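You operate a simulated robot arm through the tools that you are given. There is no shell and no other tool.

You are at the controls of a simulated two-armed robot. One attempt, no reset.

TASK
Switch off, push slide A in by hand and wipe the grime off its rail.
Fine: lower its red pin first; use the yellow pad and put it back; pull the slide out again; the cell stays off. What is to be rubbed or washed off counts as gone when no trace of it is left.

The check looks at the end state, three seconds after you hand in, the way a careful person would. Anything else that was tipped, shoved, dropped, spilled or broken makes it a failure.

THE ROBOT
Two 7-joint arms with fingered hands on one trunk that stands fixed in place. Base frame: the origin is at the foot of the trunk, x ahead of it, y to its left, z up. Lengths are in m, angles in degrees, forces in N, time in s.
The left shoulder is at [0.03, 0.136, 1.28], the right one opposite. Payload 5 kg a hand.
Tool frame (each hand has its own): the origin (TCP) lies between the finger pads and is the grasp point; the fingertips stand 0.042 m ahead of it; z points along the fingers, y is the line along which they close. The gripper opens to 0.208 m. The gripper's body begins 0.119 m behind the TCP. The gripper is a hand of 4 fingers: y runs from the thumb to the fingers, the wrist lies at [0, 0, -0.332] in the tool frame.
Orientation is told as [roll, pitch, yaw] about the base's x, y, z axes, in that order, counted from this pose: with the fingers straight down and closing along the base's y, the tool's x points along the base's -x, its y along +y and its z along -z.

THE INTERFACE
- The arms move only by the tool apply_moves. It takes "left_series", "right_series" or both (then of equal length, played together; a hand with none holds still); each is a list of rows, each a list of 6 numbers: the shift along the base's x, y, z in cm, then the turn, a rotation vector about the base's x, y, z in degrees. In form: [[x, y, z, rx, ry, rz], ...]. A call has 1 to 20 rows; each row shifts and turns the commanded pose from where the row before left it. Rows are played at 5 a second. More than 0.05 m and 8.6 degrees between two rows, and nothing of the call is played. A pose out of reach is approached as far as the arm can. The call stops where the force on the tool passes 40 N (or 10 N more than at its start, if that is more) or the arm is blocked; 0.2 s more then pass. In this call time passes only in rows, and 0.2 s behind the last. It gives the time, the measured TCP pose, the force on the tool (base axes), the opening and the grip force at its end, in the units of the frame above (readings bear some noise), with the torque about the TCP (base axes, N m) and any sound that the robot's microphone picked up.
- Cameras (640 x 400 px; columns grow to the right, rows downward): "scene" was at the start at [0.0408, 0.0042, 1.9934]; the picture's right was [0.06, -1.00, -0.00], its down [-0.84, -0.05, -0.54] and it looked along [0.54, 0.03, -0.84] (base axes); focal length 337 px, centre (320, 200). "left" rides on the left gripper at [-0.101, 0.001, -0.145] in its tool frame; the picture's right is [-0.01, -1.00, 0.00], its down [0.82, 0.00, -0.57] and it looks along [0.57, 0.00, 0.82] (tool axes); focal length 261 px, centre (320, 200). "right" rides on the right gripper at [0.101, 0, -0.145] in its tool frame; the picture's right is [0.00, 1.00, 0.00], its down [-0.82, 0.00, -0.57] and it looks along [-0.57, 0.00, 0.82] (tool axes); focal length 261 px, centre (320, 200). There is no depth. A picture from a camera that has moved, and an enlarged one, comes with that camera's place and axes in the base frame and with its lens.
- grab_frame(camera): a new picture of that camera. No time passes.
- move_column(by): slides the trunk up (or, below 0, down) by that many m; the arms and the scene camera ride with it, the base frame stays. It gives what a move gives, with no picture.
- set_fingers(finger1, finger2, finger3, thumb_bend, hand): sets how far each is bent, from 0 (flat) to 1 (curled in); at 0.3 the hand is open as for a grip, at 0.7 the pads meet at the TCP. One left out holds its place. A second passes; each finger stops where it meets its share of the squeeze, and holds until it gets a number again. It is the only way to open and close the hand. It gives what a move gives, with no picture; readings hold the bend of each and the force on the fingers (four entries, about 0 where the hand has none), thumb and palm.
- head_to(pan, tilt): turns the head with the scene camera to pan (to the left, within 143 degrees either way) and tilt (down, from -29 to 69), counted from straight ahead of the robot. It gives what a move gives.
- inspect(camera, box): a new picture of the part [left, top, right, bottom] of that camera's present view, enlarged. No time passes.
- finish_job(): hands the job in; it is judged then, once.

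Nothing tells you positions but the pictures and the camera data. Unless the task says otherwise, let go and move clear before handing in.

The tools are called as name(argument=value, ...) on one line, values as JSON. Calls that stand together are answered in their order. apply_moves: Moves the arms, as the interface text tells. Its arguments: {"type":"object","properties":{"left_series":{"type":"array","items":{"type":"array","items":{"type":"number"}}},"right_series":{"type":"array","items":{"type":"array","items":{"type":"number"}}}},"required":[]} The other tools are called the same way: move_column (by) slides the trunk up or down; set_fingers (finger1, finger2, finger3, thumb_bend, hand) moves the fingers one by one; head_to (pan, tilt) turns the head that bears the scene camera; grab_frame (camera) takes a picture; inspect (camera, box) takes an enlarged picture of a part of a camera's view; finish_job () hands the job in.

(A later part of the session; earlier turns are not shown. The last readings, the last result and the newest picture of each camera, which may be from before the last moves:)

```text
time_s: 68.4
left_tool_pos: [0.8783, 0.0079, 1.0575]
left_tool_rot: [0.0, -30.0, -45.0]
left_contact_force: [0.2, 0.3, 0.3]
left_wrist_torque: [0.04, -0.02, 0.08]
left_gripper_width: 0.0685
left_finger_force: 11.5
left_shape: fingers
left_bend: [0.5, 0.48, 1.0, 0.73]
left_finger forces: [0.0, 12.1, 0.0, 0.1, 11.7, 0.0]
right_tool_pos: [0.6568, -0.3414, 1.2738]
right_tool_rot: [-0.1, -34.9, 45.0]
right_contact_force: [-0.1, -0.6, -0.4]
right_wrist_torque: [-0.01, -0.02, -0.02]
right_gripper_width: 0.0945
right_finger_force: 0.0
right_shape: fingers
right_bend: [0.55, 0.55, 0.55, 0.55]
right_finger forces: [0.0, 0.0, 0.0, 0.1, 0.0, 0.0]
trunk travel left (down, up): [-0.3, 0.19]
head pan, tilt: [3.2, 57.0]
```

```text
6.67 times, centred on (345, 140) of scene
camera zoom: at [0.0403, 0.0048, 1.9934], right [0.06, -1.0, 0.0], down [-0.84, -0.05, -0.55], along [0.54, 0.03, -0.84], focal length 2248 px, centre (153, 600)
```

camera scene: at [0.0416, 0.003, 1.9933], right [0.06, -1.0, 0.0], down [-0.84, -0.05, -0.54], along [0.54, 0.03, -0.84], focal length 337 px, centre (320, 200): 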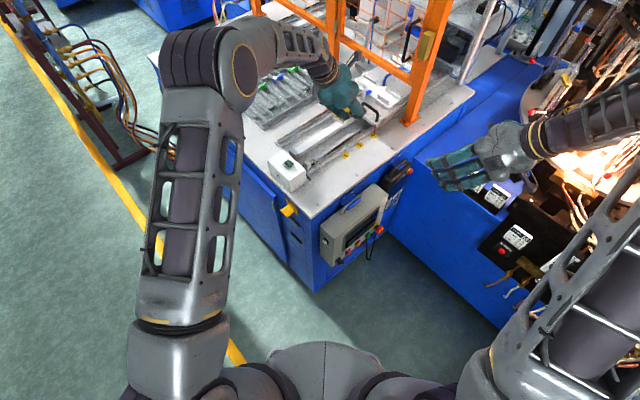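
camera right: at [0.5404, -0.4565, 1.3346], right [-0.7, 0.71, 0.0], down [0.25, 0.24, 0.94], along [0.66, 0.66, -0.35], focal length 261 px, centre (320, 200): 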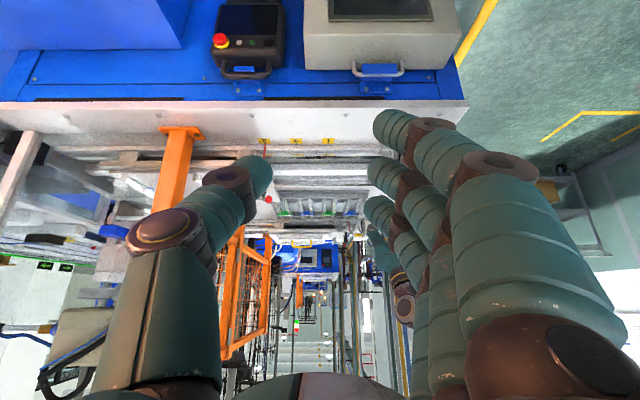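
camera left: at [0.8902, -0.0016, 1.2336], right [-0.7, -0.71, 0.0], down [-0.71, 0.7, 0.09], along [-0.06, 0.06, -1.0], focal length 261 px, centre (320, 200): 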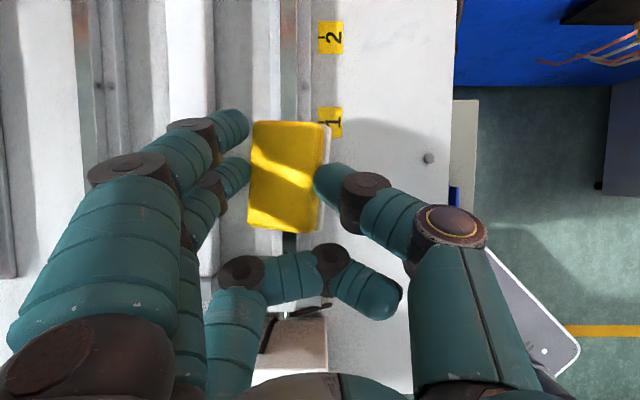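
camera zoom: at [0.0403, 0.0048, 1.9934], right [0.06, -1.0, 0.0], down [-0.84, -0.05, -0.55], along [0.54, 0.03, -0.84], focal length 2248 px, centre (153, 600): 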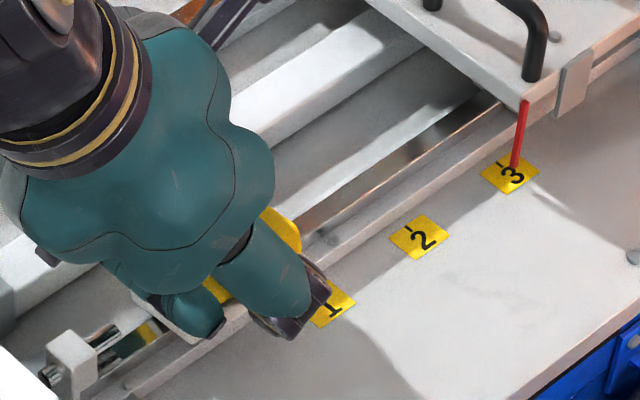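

The contact force dropped to zero at the end, so I lift and move aside to check the rail's state.

apply_moves(left_series=[[0, 0, 2, 0, 0, 0], [0, 0, 4, 0, 0, 0], [-2, 3, 2, 0, 0, 0], [-2, 4, 0, 0, 0, 0], [-2, 4, 0, 0, 0, 0]])

inspect(camera="scene", box=[310, 110, 380, 170])

inspect(camera="scene", box=[325, 125, 365, 155])

inspect(camera="right", box=[260, 140, 380, 180])

grab_frame(camera="left")

```text
time_s: 69.6
left_tool_pos: [0.8185, 0.12, 1.1399]
left_tool_rot: [0.0, -30.1, -45.2]
left_contact_force: [-0.4, -1.3, -0.3]
left_wrist_torque: [0.11, -0.07, 0.07]
left_gripper_width: 0.0686
left_finger_force: 12.1
left_shape: fingers
left_bend: [0.5, 0.48, 1.0, 0.73]
left_finger forces: [0.0, 12.0, 0.0, 0.0, 11.9, 0.1]
right_tool_pos: [0.6561, -0.3395, 1.2738]
right_tool_rot: [-0.1, -34.8, 45.0]
right_contact_force: [-0.5, 1.0, 1.8]
right_wrist_torque: [-0.18, -0.01, -0.09]
right_gripper_width: 0.0947
right_finger_force: 0.0
right_shape: fingers
right_bend: [0.55, 0.55, 0.55, 0.55]
right_finger forces: [0.1, 0.1, 0.0, 0.1, 0.0, 0.1]
trunk travel left (down, up): [-0.3, 0.19]
head pan, tilt: [3.2, 57.0]
```

```text
6.67 times, centred on (345, 140) of scene
camera zoom: at [0.0393, 0.0066, 1.9934], right [0.06, -1.0, 0.0], down [-0.84, -0.05, -0.55], along [0.54, 0.03, -0.84], focal length 2248 px, centre (153, 600)
```

zoom: 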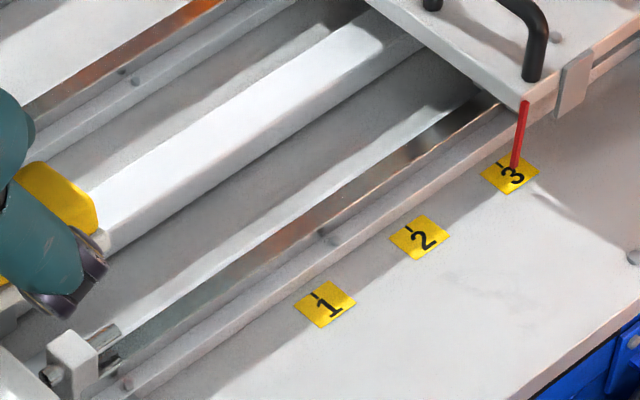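

```text
13.33 times, centred on (345, 140) of scene
camera zoom: at [0.0393, 0.0066, 1.9934], right [0.06, -1.0, 0.0], down [-0.84, -0.05, -0.55], along [0.54, 0.03, -0.84], focal length 4495 px, centre (-13, 1000)
```

zoom: 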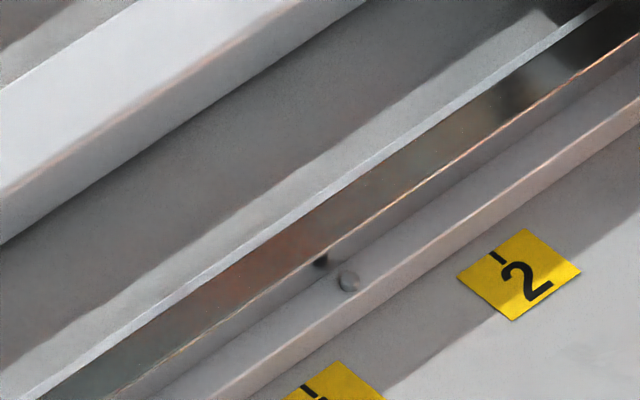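

```text
5.33 times, centred on (320, 160) of right
camera zoom: at [0.5392, -0.4554, 1.3356], right [-0.7, 0.71, 0.0], down [0.25, 0.24, 0.94], along [0.67, 0.66, -0.35], focal length 1390 px, centre (320, 413)
```

zoom: 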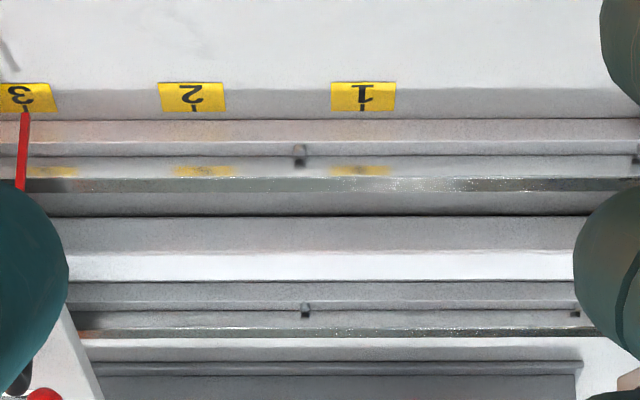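

```text
taken
camera left: at [0.8292, 0.1105, 1.3146], right [-0.71, -0.71, 0.0], down [-0.71, 0.7, 0.08], along [-0.06, 0.06, -1.0], focal length 261 px, centre (320, 200)
```

left: 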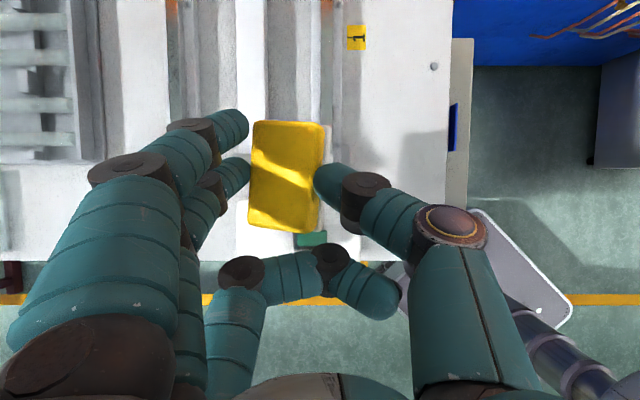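

The dark spindle is gone; what remains looks like the same post reflection as on the left rail. To leave no faint residue I do another round with firm pressure.

apply_moves(left_series=[[2, -4, 0, 0, 0, 0], [2, -4, 0, 0, 0, 0], [2, -3, -2, 0, 0, 0], [0, 0, -4, 0, 0, 0], [0, 0, -2, 0, 0, 0], [0, 0, -0.3, 0, 0, 0], [0, 0, -0.3, 0, 0, 0]])

grab_frame(camera="left")

```text
time_s: 71.2
left_tool_pos: [0.8786, 0.0076, 1.0565]
left_tool_rot: [0.2, -30.2, -45.0]
left_contact_force: [-4.3, 1.6, 19.8]
left_wrist_torque: [0.26, -0.46, 0.13]
left_gripper_width: 0.0687
left_finger_force: 15.1
left_shape: fingers
left_bend: [0.5, 0.48, 1.0, 0.74]
left_finger forces: [0.0, 10.9, 0.1, 0.0, 18.6, 0.0]
right_tool_pos: [0.6549, -0.3408, 1.2749]
right_tool_rot: [-0.1, -34.9, 45.0]
right_contact_force: [-1.1, -0.1, 0.5]
right_wrist_torque: [-0.01, 0.02, 0.04]
right_gripper_width: 0.0946
right_finger_force: 0.0
right_shape: fingers
right_bend: [0.55, 0.55, 0.55, 0.55]
right_finger forces: [0.0, 0.0, 0.0, 0.1, 0.1, 0.0]
trunk travel left (down, up): [-0.3, 0.19]
head pan, tilt: [3.2, 57.0]
```

```text
taken
camera left: at [0.8902, -0.0021, 1.2318], right [-0.7, -0.71, 0.0], down [-0.71, 0.7, 0.08], along [-0.06, 0.06, -1.0], focal length 261 px, centre (320, 200)
```

left: 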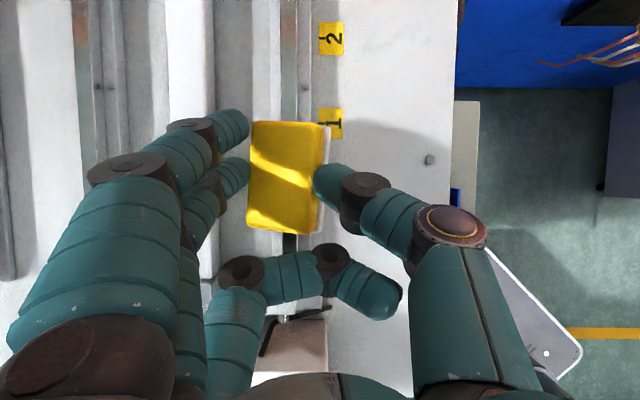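

Firm contact of 20 N. I rub the full length again, both ways.

apply_moves(left_series=[[0.98, -0.98, 0, 0, 0, 0], [0.98, -0.98, 0, 0, 0, 0], [0.98, -0.98, 0, 0, 0, 0], [0.98, -0.98, 0, 0, 0, 0], [0.98, -0.98, 0, 0, 0, 0], [0.98, -0.98, 0, 0, 0, 0], [0.98, -0.98, 0, 0, 0, 0], [0.98, -0.98, 0, 0, 0, 0], [0.98, -0.98, 0, 0, 0, 0], [0.6, -0.6, 0, 0, 0, 0], [-0.98, 0.98, 0, 0, 0, 0], [-0.98, 0.98, 0, 0, 0, 0], [-0.98, 0.98, 0, 0, 0, 0], [-0.98, 0.98, 0, 0, 0, 0], [-0.98, 0.98, 0, 0, 0, 0], [-0.98, 0.98, 0, 0, 0, 0], [-0.98, 0.98, 0, 0, 0, 0], [-0.98, 0.98, 0, 0, 0, 0], [-0.98, 0.98, 0, 0, 0, 0], [-0.98, 0.98, 0, 0, 0, 0]])

inspect(camera="left", box=[220, 0, 380, 120])

```text
time_s: 75.4
left_tool_pos: [0.8751, 0.012, 1.0538]
left_tool_rot: [0.0, -30.0, -45.0]
left_contact_force: [8.1, -4.5, 12.9]
left_wrist_torque: [0.09, -0.76, -0.33]
left_gripper_width: 0.0679
left_finger_force: 11.9
left_shape: fingers
left_bend: [0.5, 0.48, 1.0, 0.74]
left_finger forces: [0.6, 12.0, 0.1, 0.0, 11.4, 0.1]
right_tool_pos: [0.6564, -0.3398, 1.2743]
right_tool_rot: [0.0, -34.7, 44.9]
right_contact_force: [-0.9, 0.6, 0.6]
right_wrist_torque: [-0.05, 0.0, -0.02]
right_gripper_width: 0.0947
right_finger_force: 0.1
right_shape: fingers
right_bend: [0.55, 0.55, 0.55, 0.55]
right_finger forces: [0.0, 0.1, 0.1, 0.0, 0.0, 0.1]
trunk travel left (down, up): [-0.3, 0.19]
head pan, tilt: [3.2, 57.0]
```

```text
3.33 times, centred on (300, 60) of left
camera zoom: at [0.887, 0.0026, 1.2283], right [-0.7, -0.71, 0.0], down [-0.71, 0.7, 0.08], along [-0.06, 0.06, -1.0], focal length 869 px, centre (387, 667)
```

zoom: 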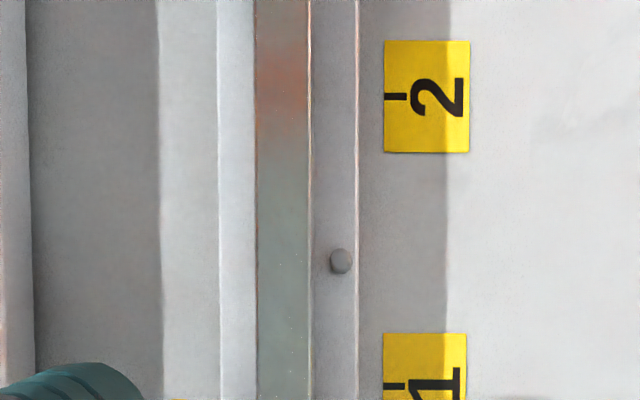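

The rail shows clean metal between the markers; the orange tint is the post's reflection (the same on the other rail). I lift the pad and view the whole strip once more before taking the pad back.

apply_moves(left_series=[[0, 0, 2, 0, 0, 0], [0, 0, 4, 0, 0, 0], [0, 0, 4.3, 0, 0, 0], [0, 0, 4.3, 0, 0, 0], [1.16, 2.66, 0, 0, 0, 7.5], [1.16, 2.66, 0, 0, 0, 7.5], [1.16, 2.66, 0, 0, 0, 7.5], [1.16, 2.66, 0, 0, 0, 7.5], [1.16, 2.66, 0, 0, 0, 7.5], [1.16, 2.66, 0, 0, 0, 7.5], [1.16, 2.66, 0, 0, 0, 7.5], [1.16, 2.66, 0, 0, 0, 7.5], [1.16, 2.66, 0, 0, 0, 7.5], [1.16, 2.66, 0, 0, 0, 7.5], [1.16, 2.66, 0, 0, 0, 7.5], [1.16, 2.66, 0, 0, 0, 7.5]])

grab_frame(camera="left")

inspect(camera="scene", box=[310, 110, 380, 170])

inspect(camera="right", box=[260, 140, 380, 180])

grab_frame(camera="scene")

```text
time_s: 78.8
left_tool_pos: [1.0155, 0.3321, 1.197]
left_tool_rot: [0.0, -30.0, 45.1]
left_contact_force: [0.3, -0.4, 0.1]
left_wrist_torque: [-0.01, 0.07, 0.01]
left_gripper_width: 0.0687
left_finger_force: 12.1
left_shape: fingers
left_bend: [0.5, 0.48, 1.0, 0.73]
left_finger forces: [0.1, 12.0, 0.0, 0.1, 11.9, 0.1]
right_tool_pos: [0.6591, -0.3393, 1.2733]
right_tool_rot: [0.0, -34.8, 45.2]
right_contact_force: [0.6, 2.0, -0.6]
right_wrist_torque: [-0.13, 0.08, -0.04]
right_gripper_width: 0.0948
right_finger_force: 0.2
right_shape: fingers
right_bend: [0.55, 0.55, 0.55, 0.55]
right_finger forces: [0.2, 0.0, 0.1, 0.0, 0.0, 0.0]
trunk travel left (down, up): [-0.3, 0.19]
head pan, tilt: [3.2, 57.0]
```

```text
taken
camera left: at [1.0266, 0.3438, 1.3714], right [0.71, -0.7, 0.0], down [-0.7, -0.71, 0.09], along [-0.06, -0.06, -1.0], focal length 261 px, centre (320, 200)
```

left: 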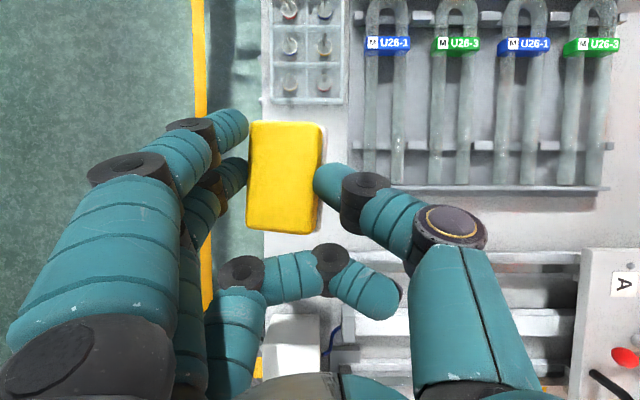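

```text
6.67 times, centred on (345, 140) of scene
camera zoom: at [0.0427, 0.006, 1.9933], right [0.06, -1.0, 0.0], down [-0.84, -0.05, -0.54], along [0.54, 0.03, -0.84], focal length 2248 px, centre (153, 600)
```

zoom: 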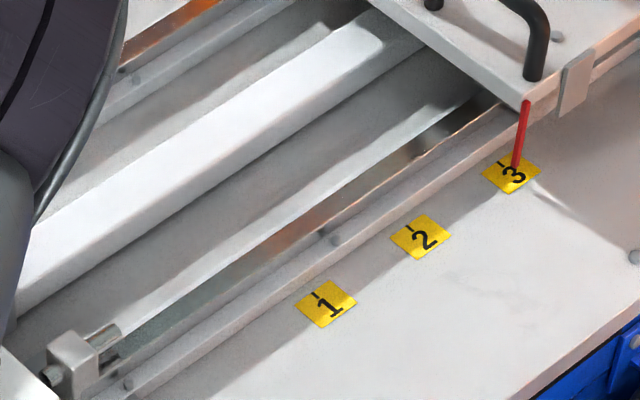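

```text
5.33 times, centred on (320, 160) of right
camera zoom: at [0.542, -0.4553, 1.3342], right [-0.71, 0.71, 0.0], down [0.25, 0.24, 0.94], along [0.66, 0.66, -0.35], focal length 1390 px, centre (320, 413)
```

zoom: 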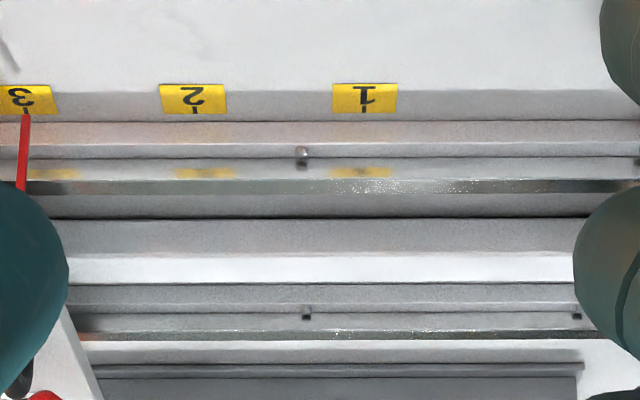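

```text
taken
camera scene: at [0.0427, 0.006, 1.9933], right [0.06, -1.0, 0.0], down [-0.84, -0.05, -0.54], along [0.54, 0.03, -0.84], focal length 337 px, centre (320, 200)
```

scene: 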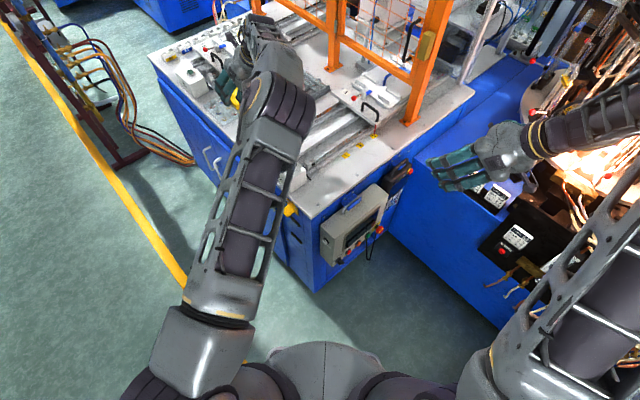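

The rail is clean in both views. I now turn the hand 5.7° to match the pad's original heading, and lower it over its original spot.

apply_moves(left_series=[[0.5, 0.1, 0, 0, 0, 5.7], [0, 0, -4, 0, 0, 0], [0, 0, -4, 0, 0, 0], [0, 0, -4, 0, 0, 0], [0, 0, -3, 0, 0, 0]])

grab_frame(camera="left")

inspect(camera="scene", box=[200, 80, 300, 160])

```text
time_s: 80.0
left_tool_pos: [1.0217, 0.3361, 1.0495]
left_tool_rot: [-0.2, -30.0, 50.9]
left_contact_force: [1.3, -0.1, 0.3]
left_wrist_torque: [-0.04, 0.13, 0.07]
left_gripper_width: 0.0689
left_finger_force: 12.3
left_shape: fingers
left_bend: [0.5, 0.48, 1.0, 0.73]
left_finger forces: [0.0, 11.9, 0.1, 0.1, 11.8, 0.1]
right_tool_pos: [0.6582, -0.3397, 1.2729]
right_tool_rot: [0.1, -34.8, 45.1]
right_contact_force: [0.5, 1.2, 0.6]
right_wrist_torque: [-0.07, 0.04, -0.03]
right_gripper_width: 0.0947
right_finger_force: 0.2
right_shape: fingers
right_bend: [0.55, 0.55, 0.55, 0.55]
right_finger forces: [0.0, 0.0, 0.0, 0.1, 0.1, 0.1]
trunk travel left (down, up): [-0.3, 0.19]
head pan, tilt: [3.2, 57.0]
```

```text
taken
camera left: at [1.0306, 0.3474, 1.2232], right [0.78, -0.63, 0.0], down [-0.63, -0.77, 0.09], along [-0.05, -0.07, -1.0], focal length 261 px, centre (320, 200)
```

left: 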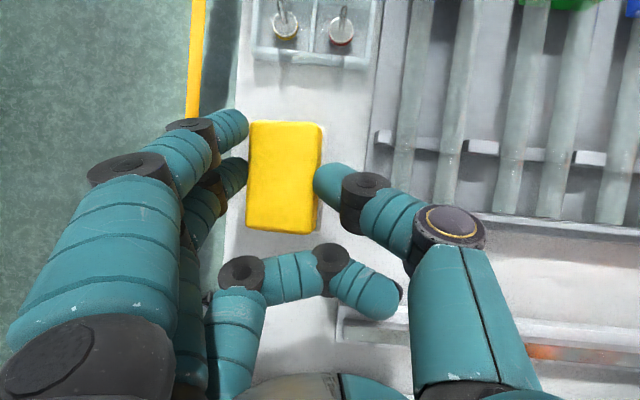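

```text
5.00 times, centred on (250, 120) of scene
camera zoom: at [0.0416, 0.0047, 1.9933], right [0.06, -1.0, 0.0], down [-0.84, -0.05, -0.54], along [0.54, 0.03, -0.84], focal length 1686 px, centre (670, 600)
```

zoom: 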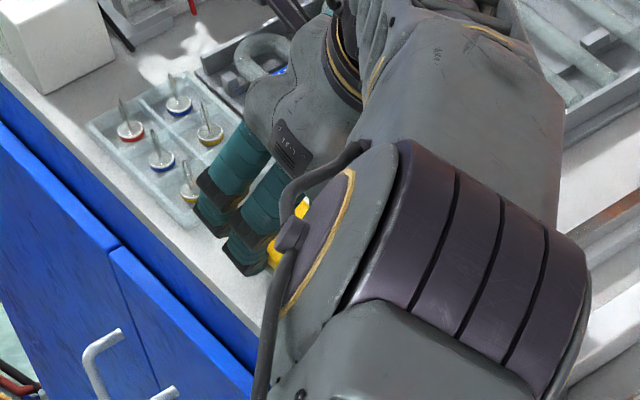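

The pad is right over its original place (p≈0.460, q≈0.973). I lower in small steps until it touches the table.

apply_moves(left_series=[[0, 0, -0.6, 0, 0, 0], [0, 0, -0.4, 0, 0, 0], [0, 0, -0.4, 0, 0, 0]])

```text
time_s: 80.8
left_tool_pos: [1.0196, 0.3335, 1.0326]
left_tool_rot: [0.0, -30.0, 50.7]
left_contact_force: [0.0, 0.6, -0.7]
left_wrist_torque: [-0.01, 0.02, 0.03]
left_gripper_width: 0.0689
left_finger_force: 11.6
left_shape: fingers
left_bend: [0.5, 0.48, 1.0, 0.73]
left_finger forces: [0.1, 11.9, 0.0, 0.0, 11.7, 0.1]
right_tool_pos: [0.6579, -0.3393, 1.2727]
right_tool_rot: [0.1, -34.8, 45.0]
right_contact_force: [0.0, 0.2, -0.2]
right_wrist_torque: [-0.01, 0.0, -0.02]
right_gripper_width: 0.0946
right_finger_force: 0.1
right_shape: fingers
right_bend: [0.55, 0.55, 0.55, 0.55]
right_finger forces: [0.0, 0.1, 0.0, 0.1, 0.1, 0.0]
trunk travel left (down, up): [-0.3, 0.19]
head pan, tilt: [3.2, 57.0]
```

apply_moves(left_series=[[0, 0, -0.3, 0, 0, 0]])

grab_frame(camera="left")

```text
time_s: 81.2
left_tool_pos: [1.0202, 0.3336, 1.0314]
left_tool_rot: [0.0, -30.1, 50.6]
left_contact_force: [0.6, 0.6, 2.7]
left_wrist_torque: [0.19, 0.12, -0.08]
left_gripper_width: 0.069
left_finger_force: 12.0
left_shape: fingers
left_bend: [0.5, 0.48, 1.0, 0.73]
left_finger forces: [0.1, 11.4, 0.1, 0.1, 12.3, 0.0]
right_tool_pos: [0.6568, -0.3399, 1.2727]
right_tool_rot: [0.0, -34.8, 45.0]
right_contact_force: [0.1, 0.1, 0.5]
right_wrist_torque: [0.01, 0.01, 0.0]
right_gripper_width: 0.0946
right_finger_force: 0.1
right_shape: fingers
right_bend: [0.55, 0.55, 0.55, 0.55]
right_finger forces: [0.0, 0.1, 0.0, 0.0, 0.1, 0.0]
trunk travel left (down, up): [-0.3, 0.19]
head pan, tilt: [3.2, 57.0]
```

```text
taken
camera left: at [1.0296, 0.3445, 1.207], right [0.78, -0.63, 0.0], down [-0.63, -0.77, 0.08], along [-0.05, -0.07, -1.0], focal length 261 px, centre (320, 200)
```

left: 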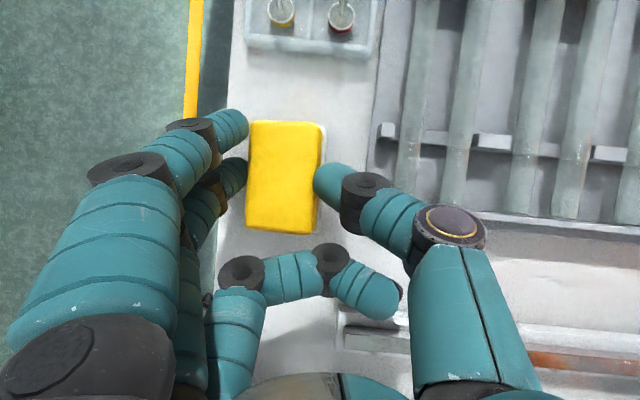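

Light contact with the table is felt. I press 2 mm more and release the pad by opening finger and thumb together.

apply_moves(left_series=[[0, 0, -0.2, 0, 0, 0]])

set_fingers(hand="left", finger2=0.42, thumb_bend=0.58)

grab_frame(camera="left")

```text
time_s: 81.6
left_tool_pos: [1.0203, 0.3318, 1.0312]
left_tool_rot: [-0.2, -30.1, 50.7]
left_contact_force: [2.5, -0.1, 12.2]
left_wrist_torque: [0.52, 0.33, -0.09]
left_gripper_width: 0.0689
left_finger_force: 12.4
left_shape: fingers
left_bend: [0.5, 0.48, 1.0, 0.73]
left_finger forces: [0.0, 10.5, 0.0, 0.0, 13.5, 0.1]
right_tool_pos: [0.6557, -0.3413, 1.2736]
right_tool_rot: [0.0, -34.7, 45.0]
right_contact_force: [-0.5, -0.4, -0.2]
right_wrist_torque: [0.01, -0.02, 0.01]
right_gripper_width: 0.0945
right_finger_force: 0.1
right_shape: fingers
right_bend: [0.55, 0.55, 0.55, 0.55]
right_finger forces: [0.0, 0.0, 0.1, 0.1, 0.0, 0.0]
trunk travel left (down, up): [-0.3, 0.19]
head pan, tilt: [3.2, 57.0]
```

```text
time_s: 82.6
left_tool_pos: [1.0192, 0.3324, 1.0286]
left_tool_rot: [0.0, -29.9, 50.6]
left_contact_force: [0.1, 0.3, 0.9]
left_wrist_torque: [-0.04, 0.01, 0.01]
left_gripper_width: 0.1023
left_finger_force: 0.0
left_shape: fingers
left_bend: [0.5, 0.42, 1.0, 0.57]
left_finger forces: [0.0, 0.0, 0.0, 0.0, 0.0, 0.0]
right_tool_pos: [0.6562, -0.3408, 1.2729]
right_tool_rot: [0.1, -34.8, 44.9]
right_contact_force: [-0.2, 0.4, -0.4]
right_wrist_torque: [0.0, -0.06, 0.02]
right_gripper_width: 0.0948
right_finger_force: 0.1
right_shape: fingers
right_bend: [0.55, 0.55, 0.55, 0.55]
right_finger forces: [0.0, 0.0, 0.0, 0.0, 0.0, 0.0]
trunk travel left (down, up): [-0.3, 0.19]
head pan, tilt: [3.2, 57.0]
```

```text
taken
camera left: at [1.0293, 0.3446, 1.2037], right [0.78, -0.63, 0.0], down [-0.63, -0.77, 0.09], along [-0.05, -0.07, -1.0], focal length 261 px, centre (320, 200)
```

left: 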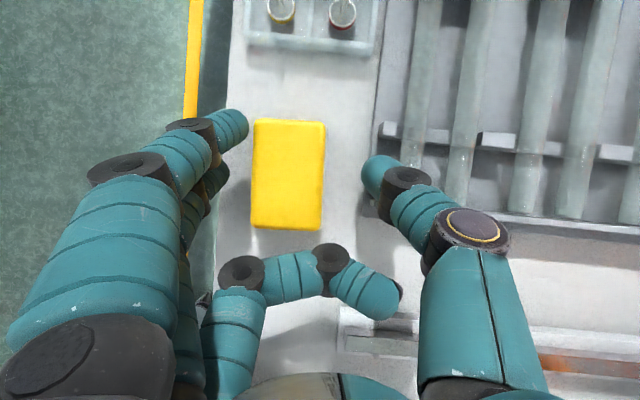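

The pad is released. I lift the left hand straight up and away, then compare the pad's place with the first picture.

apply_moves(left_series=[[0, 0, 2, 0, 0, 0], [0, 0, 4, 0, 0, 0], [0, 0, 4.5, 0, 0, 0], [0, 0, 4.5, 0, 0, 0], [-3, 0.5, 3, 0, 0, 0], [-4, 0.5, 2, 0, 0, 0], [-4, 0.5, 1, 0, 0, 0], [-4, 0.5, 0, 0, 0, 0], [-4, 1, 0, 0, 0, 0], [-4, 1, 0, 0, 0, 0], [-4, 1, 0, 0, 0, 0], [-4, 1, 0, 0, 0, 0], [-4, 1, 0, 0, 0, 0]])

grab_frame(camera="scene")

inspect(camera="scene", box=[225, 110, 275, 150])

```text
time_s: 85.4
left_tool_pos: [0.6694, 0.4044, 1.2401]
left_tool_rot: [-0.1, -30.1, 50.7]
left_contact_force: [-0.8, -0.2, 0.0]
left_wrist_torque: [-0.03, -0.02, -0.04]
left_gripper_width: 0.1024
left_finger_force: 0.0
left_shape: fingers
left_bend: [0.5, 0.42, 1.0, 0.57]
left_finger forces: [0.0, 0.1, 0.0, 0.0, 0.0, 0.1]
right_tool_pos: [0.6541, -0.3406, 1.2755]
right_tool_rot: [-0.1, -34.8, 45.1]
right_contact_force: [-1.0, 0.2, 0.1]
right_wrist_torque: [-0.08, -0.07, -0.06]
right_gripper_width: 0.0948
right_finger_force: 0.1
right_shape: fingers
right_bend: [0.55, 0.55, 0.55, 0.55]
right_finger forces: [0.1, 0.1, 0.0, 0.1, 0.0, 0.0]
trunk travel left (down, up): [-0.3, 0.19]
head pan, tilt: [3.2, 57.0]
```

```text
taken
camera scene: at [0.0384, 0.005, 1.9935], right [0.06, -1.0, 0.0], down [-0.84, -0.05, -0.55], along [0.55, 0.03, -0.84], focal length 337 px, centre (320, 200)
```

scene: 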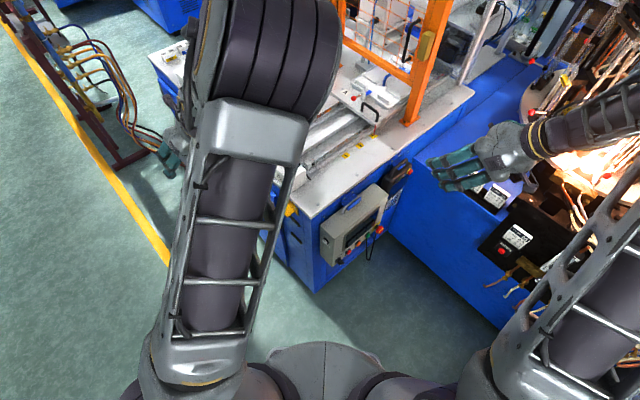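

```text
10.00 times, centred on (250, 130) of scene
camera zoom: at [0.0384, 0.005, 1.9935], right [0.06, -1.0, 0.0], down [-0.84, -0.05, -0.55], along [0.55, 0.03, -0.84], focal length 3372 px, centre (1020, 900)
```

zoom: 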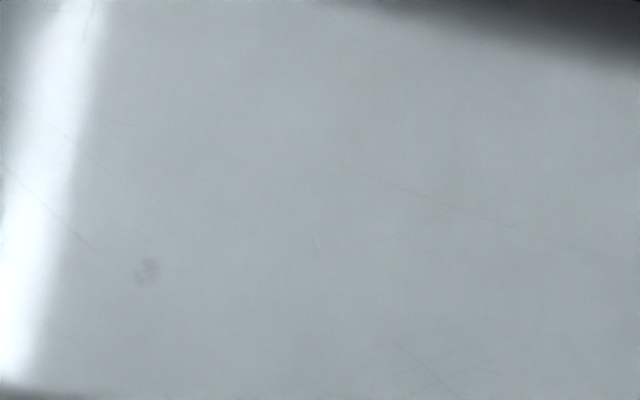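

My left arm blocks the scene camera now. I turn the left hand back to its starting orientation to bring the elbow out of view.

apply_moves(left_series=[[-1, 1, 0.5, -5.8, 4.75, 0], [-1, 1, 0.5, -5.8, 4.75, 0], [-1, 1, 0.5, -5.8, 4.75, 0], [-1, 1, 0.5, -5.8, 4.75, 0], [-1, 1, 0.5, 0, 0, -7.3], [-1, 1, 0.5, 0, 0, -7.3], [-1, 1, 0.5, 0, 0, -7.3], [-1, 1, 0.5, 0, 0, -7.3], [0, 1, 0.5, 0, 0, -7.3], [0, 1, 0.5, 0, 0, -7.3], [0, 1, 0.5, 0, 0, -7.0]])

grab_frame(camera="scene")

```text
time_s: 87.8
left_tool_pos: [0.5909, 0.514, 1.2955]
left_tool_rot: [0.0, 0.1, -0.2]
left_contact_force: [1.6, 1.3, 0.0]
left_wrist_torque: [-0.03, -0.01, 0.04]
left_gripper_width: 0.1023
left_finger_force: 0.1
left_shape: fingers
left_bend: [0.5, 0.42, 1.0, 0.57]
left_finger forces: [0.0, 0.0, 0.0, 0.0, 0.0, 0.0]
right_tool_pos: [0.6563, -0.3402, 1.2733]
right_tool_rot: [0.0, -34.8, 45.1]
right_contact_force: [-0.2, 0.4, 0.3]
right_wrist_torque: [-0.06, -0.01, -0.03]
right_gripper_width: 0.0947
right_finger_force: 0.0
right_shape: fingers
right_bend: [0.55, 0.55, 0.55, 0.55]
right_finger forces: [0.0, 0.0, 0.1, 0.1, 0.0, 0.1]
trunk travel left (down, up): [-0.3, 0.19]
head pan, tilt: [3.2, 57.0]
```

```text
taken
camera scene: at [0.0404, 0.005, 1.9934], right [0.06, -1.0, 0.0], down [-0.84, -0.05, -0.55], along [0.54, 0.03, -0.84], focal length 337 px, centre (320, 200)
```

scene: 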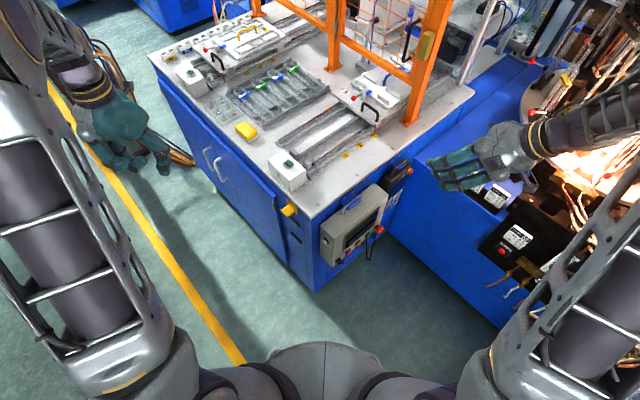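

The scene view is clear again. I check the pad, rail and everything around it.

inspect(camera="scene", box=[225, 110, 275, 150])

inspect(camera="scene", box=[270, 100, 390, 180])

inspect(camera="scene", box=[325, 120, 375, 160])

inspect(camera="scene", box=[340, 60, 430, 120])

```text
10.00 times, centred on (250, 130) of scene
camera zoom: at [0.0404, 0.005, 1.9934], right [0.06, -1.0, 0.0], down [-0.84, -0.05, -0.55], along [0.54, 0.03, -0.84], focal length 3372 px, centre (1020, 900)
```

zoom: 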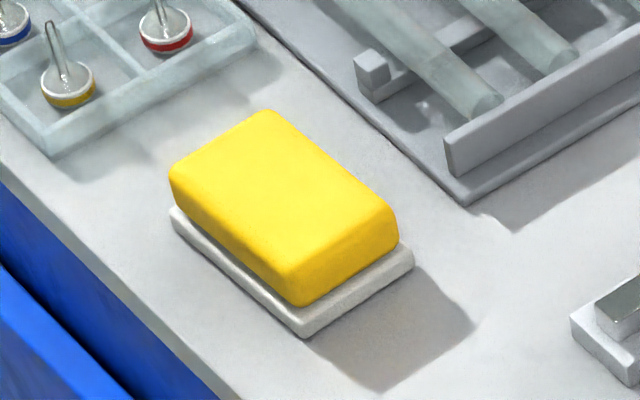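

```text
5.00 times, centred on (330, 140) of scene
camera zoom: at [0.0404, 0.005, 1.9934], right [0.06, -1.0, 0.0], down [-0.84, -0.05, -0.55], along [0.54, 0.03, -0.84], focal length 1686 px, centre (270, 500)
```

zoom: 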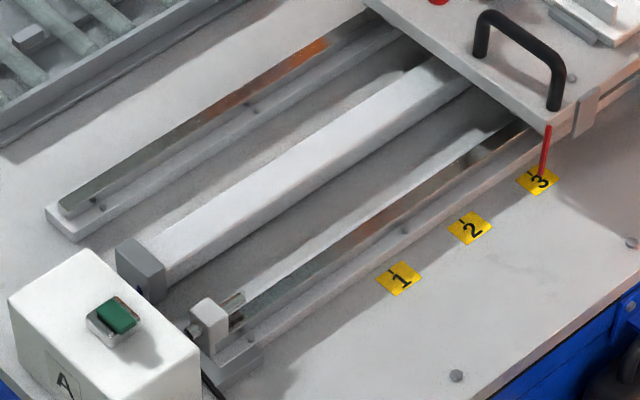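

```text
10.00 times, centred on (350, 140) of scene
camera zoom: at [0.0404, 0.005, 1.9934], right [0.06, -1.0, 0.0], down [-0.84, -0.05, -0.55], along [0.54, 0.03, -0.84], focal length 3372 px, centre (20, 800)
```

zoom: 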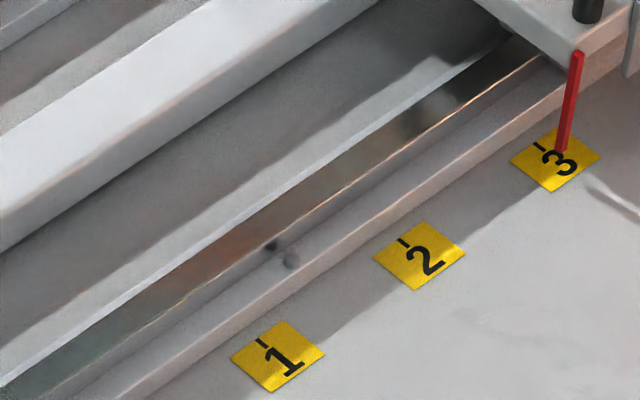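

```text
6.67 times, centred on (385, 90) of scene
camera zoom: at [0.0404, 0.005, 1.9934], right [0.06, -1.0, 0.0], down [-0.84, -0.05, -0.55], along [0.54, 0.03, -0.84], focal length 2248 px, centre (-113, 933)
```

zoom: 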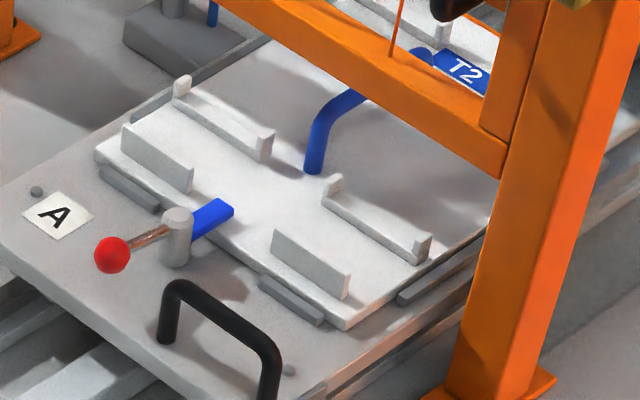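

The pad lies exactly where it was, and the rail looks clean. I bring the right hand back toward the handle, and on the way inspect the rail from another angle to rule out faint traces.

apply_moves(right_series=[[3.9, 1.8, 0, 0, 0, 0], [3.9, 1.8, 0, 0, 0, 0], [3.9, 1.8, 0, 0, 0, 0], [3.9, 1.8, 0, 0, 0, 0], [3.9, 1.8, 0, 0, 0, 0], [3.9, 1.8, 0, 0, 0, 0]])

grab_frame(camera="right")

inspect(camera="right", box=[240, 40, 440, 160])

```text
time_s: 89.2
left_tool_pos: [0.5921, 0.5138, 1.2939]
left_tool_rot: [0.0, 0.1, -0.1]
left_contact_force: [1.3, 0.6, -0.6]
left_wrist_torque: [-0.07, 0.13, -0.03]
left_gripper_width: 0.1025
left_finger_force: 0.1
left_shape: fingers
left_bend: [0.5, 0.42, 1.0, 0.57]
left_finger forces: [0.0, 0.0, 0.1, 0.0, 0.0, 0.1]
right_tool_pos: [0.8968, -0.233, 1.2722]
right_tool_rot: [0.0, -34.6, 44.9]
right_contact_force: [1.2, 0.0, -0.5]
right_wrist_torque: [0.05, 0.05, 0.08]
right_gripper_width: 0.0948
right_finger_force: 0.0
right_shape: fingers
right_bend: [0.55, 0.55, 0.55, 0.55]
right_finger forces: [0.1, 0.0, 0.0, 0.0, 0.1, 0.0]
trunk travel left (down, up): [-0.3, 0.19]
head pan, tilt: [3.2, 57.0]
```

```text
taken
camera right: at [0.7808, -0.3485, 1.3332], right [-0.7, 0.71, 0.0], down [0.25, 0.24, 0.94], along [0.66, 0.66, -0.35], focal length 261 px, centre (320, 200)
```

right: 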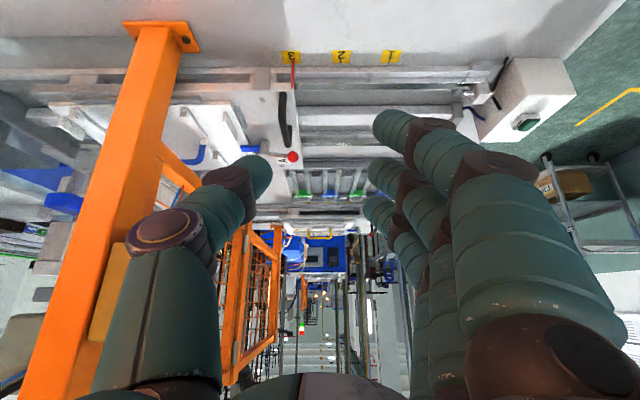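

```text
3.20 times, centred on (340, 100) of right
camera zoom: at [0.7808, -0.3485, 1.3332], right [-0.7, 0.71, 0.0], down [0.25, 0.24, 0.94], along [0.66, 0.66, -0.35], focal length 834 px, centre (256, 520)
```

zoom: 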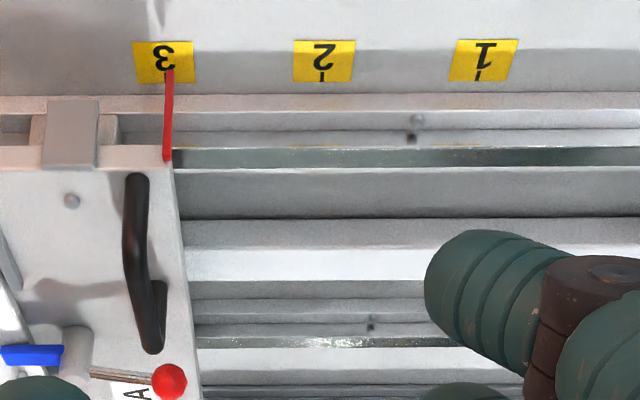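

inspect(camera="right", box=[285, 70, 385, 110])

inspect(camera="right", box=[365, 60, 485, 120])

```text
6.40 times, centred on (335, 90) of right
camera zoom: at [0.7808, -0.3485, 1.3332], right [-0.7, 0.71, 0.0], down [0.25, 0.24, 0.94], along [0.66, 0.66, -0.35], focal length 1668 px, centre (224, 904)
```

zoom: 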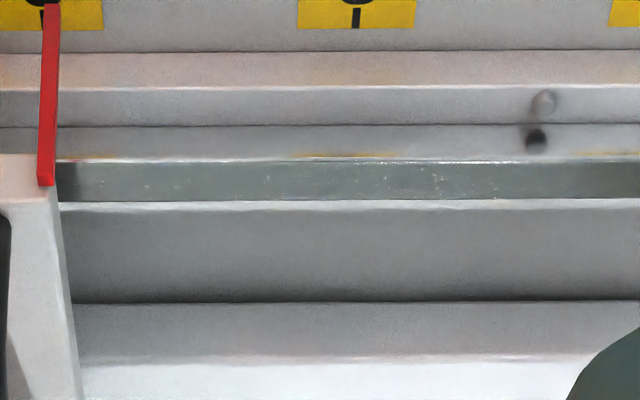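

```text
5.33 times, centred on (425, 90) of right
camera zoom: at [0.7808, -0.3485, 1.3332], right [-0.7, 0.71, 0.0], down [0.25, 0.24, 0.94], along [0.66, 0.66, -0.35], focal length 1390 px, centre (-240, 787)
```

zoom: 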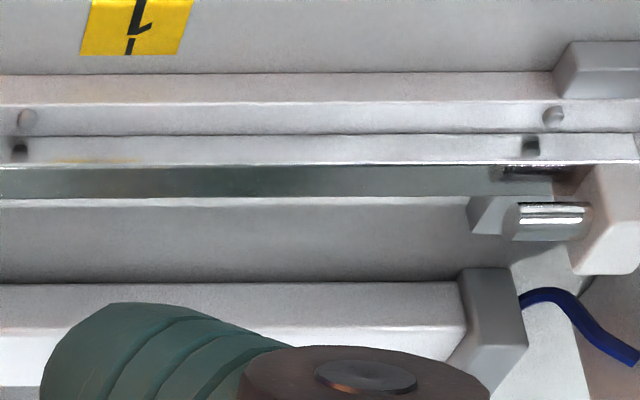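

The whole strip shows clean, uniform metal from this angle. Now I go above the handle to pull the slide out again.

apply_moves(right_series=[[3.8, 1.95, -1.5, 0, 0, 0], [3.8, 1.95, -1.5, 0, 0, 0], [3.8, 1.95, -2.0, 0, 0, 0], [3.8, 1.95, -3.0, 0, 0, 0]])

grab_frame(camera="right")

inspect(camera="scene", box=[320, 70, 420, 150])

```text
refused: row 4 steps farther than a row can; nothing moved
```

```text
taken
camera right: at [0.7808, -0.3485, 1.3332], right [-0.7, 0.71, 0.0], down [0.25, 0.24, 0.94], along [0.66, 0.66, -0.35], focal length 261 px, centre (320, 200)
```

right: 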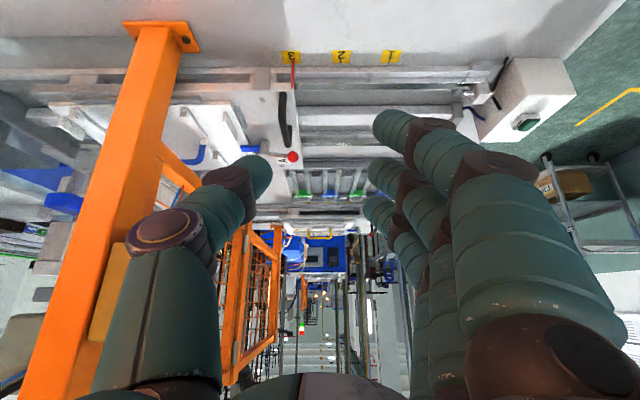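

```text
5.00 times, centred on (370, 110) of scene
camera zoom: at [0.0438, 0.0057, 1.9932], right [0.06, -1.0, 0.0], down [-0.84, -0.05, -0.54], along [0.54, 0.03, -0.84], focal length 1686 px, centre (70, 650)
```

zoom: 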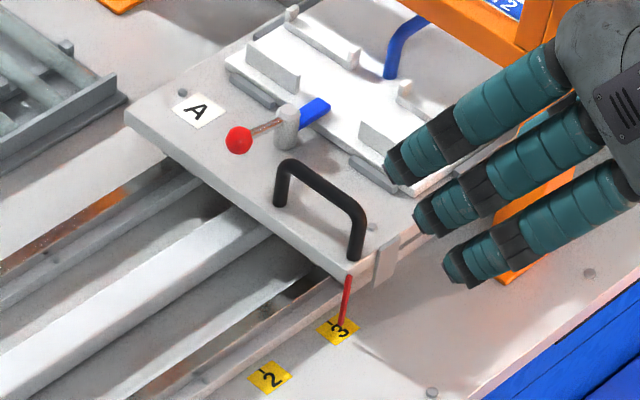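

A row was slightly too long and nothing moved; I use five smaller rows.

apply_moves(right_series=[[3.04, 1.56, -1.6, 0, 0, 0], [3.04, 1.56, -1.6, 0, 0, 0], [3.04, 1.56, -1.6, 0, 0, 0], [3.04, 1.56, -1.6, 0, 0, 0], [3.04, 1.56, -1.6, 0, 0, 0]])

grab_frame(camera="right")

inspect(camera="scene", box=[320, 70, 420, 150])

```text
time_s: 90.4
left_tool_pos: [0.5924, 0.5125, 1.2943]
left_tool_rot: [0.0, 0.1, 0.0]
left_contact_force: [1.3, 0.0, -0.2]
left_wrist_torque: [0.02, 0.09, -0.02]
left_gripper_width: 0.1025
left_finger_force: 0.1
left_shape: fingers
left_bend: [0.5, 0.42, 1.0, 0.57]
left_finger forces: [0.0, 0.0, 0.1, 0.0, 0.0, 0.1]
right_tool_pos: [1.0466, -0.1557, 1.1912]
right_tool_rot: [0.2, -34.8, 44.9]
right_contact_force: [0.2, -0.4, 1.3]
right_wrist_torque: [0.03, 0.15, 0.08]
right_gripper_width: 0.0945
right_finger_force: 0.0
right_shape: fingers
right_bend: [0.55, 0.55, 0.55, 0.55]
right_finger forces: [0.0, 0.0, 0.1, 0.0, 0.0, 0.0]
trunk travel left (down, up): [-0.3, 0.19]
head pan, tilt: [3.2, 57.0]
```

```text
taken
camera right: at [0.9308, -0.2713, 1.2525], right [-0.7, 0.71, 0.0], down [0.25, 0.24, 0.94], along [0.66, 0.66, -0.35], focal length 261 px, centre (320, 200)
```

right: 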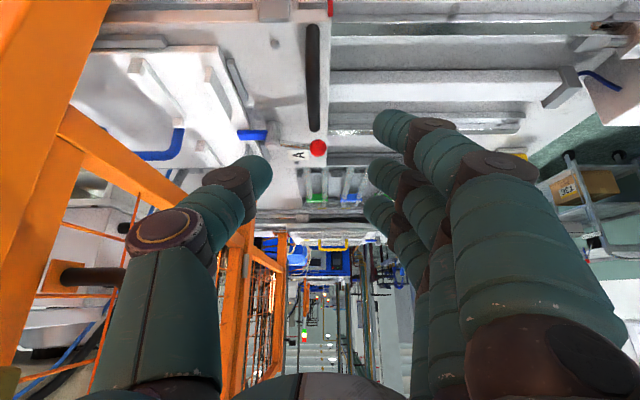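

```text
5.00 times, centred on (370, 110) of scene
camera zoom: at [0.0429, 0.0041, 1.9932], right [0.06, -1.0, 0.0], down [-0.84, -0.05, -0.54], along [0.54, 0.03, -0.84], focal length 1686 px, centre (70, 650)
```

zoom: 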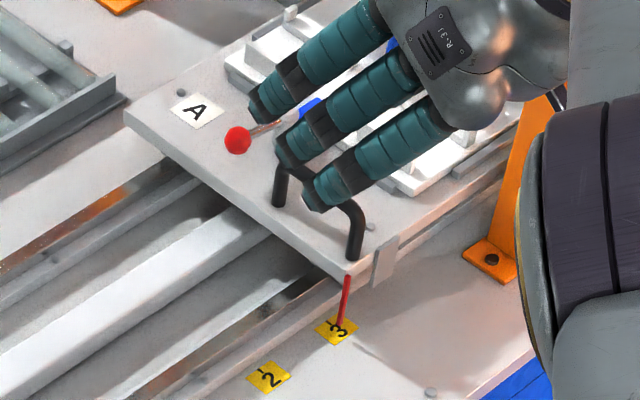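

The handle bar is nearly centered, 6–8 mm toward the thumb. I correct while descending, as before.

apply_moves(right_series=[[0.2, -0.2, -3.3, 0, 0, 0], [0.2, -0.2, -3.3, 0, 0, 0], [0.1, -0.1, -3.1, 0, 0, 0]])

grab_frame(camera="right")

```text
time_s: 91.2
left_tool_pos: [0.5907, 0.5127, 1.2946]
left_tool_rot: [0.0, 0.1, -0.1]
left_contact_force: [-0.8, -0.1, -0.9]
left_wrist_torque: [0.02, 0.09, 0.03]
left_gripper_width: 0.1024
left_finger_force: 0.1
left_shape: fingers
left_bend: [0.5, 0.42, 1.0, 0.57]
left_finger forces: [0.0, 0.0, 0.0, 0.0, 0.0, 0.0]
right_tool_pos: [1.0523, -0.1577, 1.0958]
right_tool_rot: [-0.1, -34.8, 45.0]
right_contact_force: [0.8, 0.7, 1.2]
right_wrist_torque: [-0.07, 0.14, 0.01]
right_gripper_width: 0.0948
right_finger_force: 0.2
right_shape: fingers
right_bend: [0.55, 0.55, 0.55, 0.55]
right_finger forces: [0.1, 0.0, 0.0, 0.0, 0.0, 0.1]
trunk travel left (down, up): [-0.3, 0.19]
head pan, tilt: [3.2, 57.0]
```

```text
taken
camera right: at [0.9353, -0.2743, 1.1564], right [-0.7, 0.71, 0.0], down [0.25, 0.24, 0.94], along [0.67, 0.66, -0.35], focal length 261 px, centre (320, 200)
```

right: 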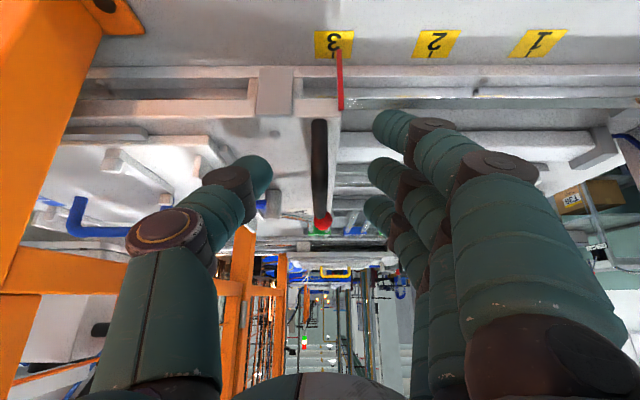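

The bar is centered. I close the hand on it as before.

set_fingers(hand="right", finger1=0.75, finger2=0.75, finger3=0.75, thumb_bend=0.75)

apply_moves(right_series=[[-0.71, 0.71, 0, 0, 0, 0], [-1.06, 1.06, 0, 0, 0, 0], [-1.41, 1.41, 0, 0, 0, 0]])

inspect(camera="scene", box=[290, 70, 410, 160])

```text
time_s: 92.2
left_tool_pos: [0.5911, 0.5125, 1.2936]
left_tool_rot: [0.0, 0.0, -0.1]
left_contact_force: [-0.2, 0.3, 0.1]
left_wrist_torque: [0.0, 0.0, -0.01]
left_gripper_width: 0.1023
left_finger_force: 0.0
left_shape: fingers
left_bend: [0.5, 0.42, 1.0, 0.57]
left_finger forces: [0.1, 0.1, 0.1, 0.1, 0.0, 0.1]
right_tool_pos: [1.0504, -0.1579, 1.095]
right_tool_rot: [0.0, -34.7, 45.1]
right_contact_force: [2.6, 6.9, -3.7]
right_wrist_torque: [0.41, 0.34, -0.13]
right_gripper_width: 0.0354
right_finger_force: 23.1
right_shape: fingers
right_bend: [0.71, 0.71, 0.73, 0.68]
right_finger forces: [14.2, 6.8, 6.7, 0.0, 18.5, 0.0]
trunk travel left (down, up): [-0.3, 0.19]
head pan, tilt: [3.2, 57.0]
```

```text
time_s: 93.0
left_tool_pos: [0.5901, 0.5134, 1.2941]
left_tool_rot: [0.0, 0.0, -0.1]
left_contact_force: [-0.9, 1.3, -0.2]
left_wrist_torque: [-0.08, -0.04, -0.01]
left_gripper_width: 0.1025
left_finger_force: 0.0
left_shape: fingers
left_bend: [0.5, 0.42, 1.0, 0.57]
left_finger forces: [0.0, 0.0, 0.0, 0.1, 0.0, 0.0]
right_tool_pos: [1.0174, -0.1244, 1.0943]
right_tool_rot: [0.1, -34.6, 45.1]
right_contact_force: [1.0, 5.8, -10.5]
right_wrist_torque: [0.2, 0.35, 0.04]
right_gripper_width: 0.0356
right_finger_force: 20.5
right_shape: fingers
right_bend: [0.72, 0.72, 0.74, 0.68]
right_finger forces: [9.7, 6.8, 7.0, 0.0, 16.8, 0.1]
trunk travel left (down, up): [-0.3, 0.19]
head pan, tilt: [3.2, 57.0]
```

```text
4.44 times, centred on (350, 115) of scene
camera zoom: at [0.0413, 0.0058, 1.9933], right [0.06, -1.0, 0.0], down [-0.84, -0.05, -0.54], along [0.54, 0.03, -0.84], focal length 1498 px, centre (187, 578)
```

zoom: 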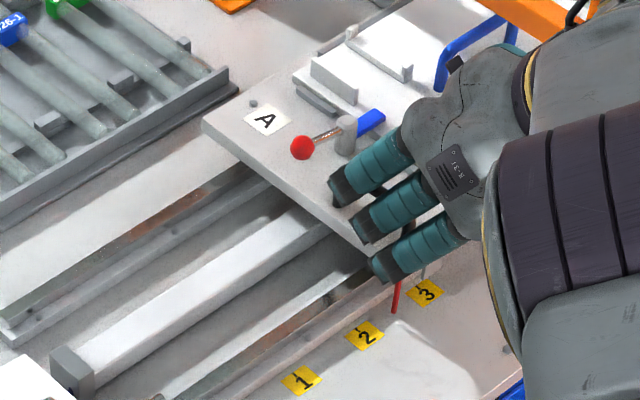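

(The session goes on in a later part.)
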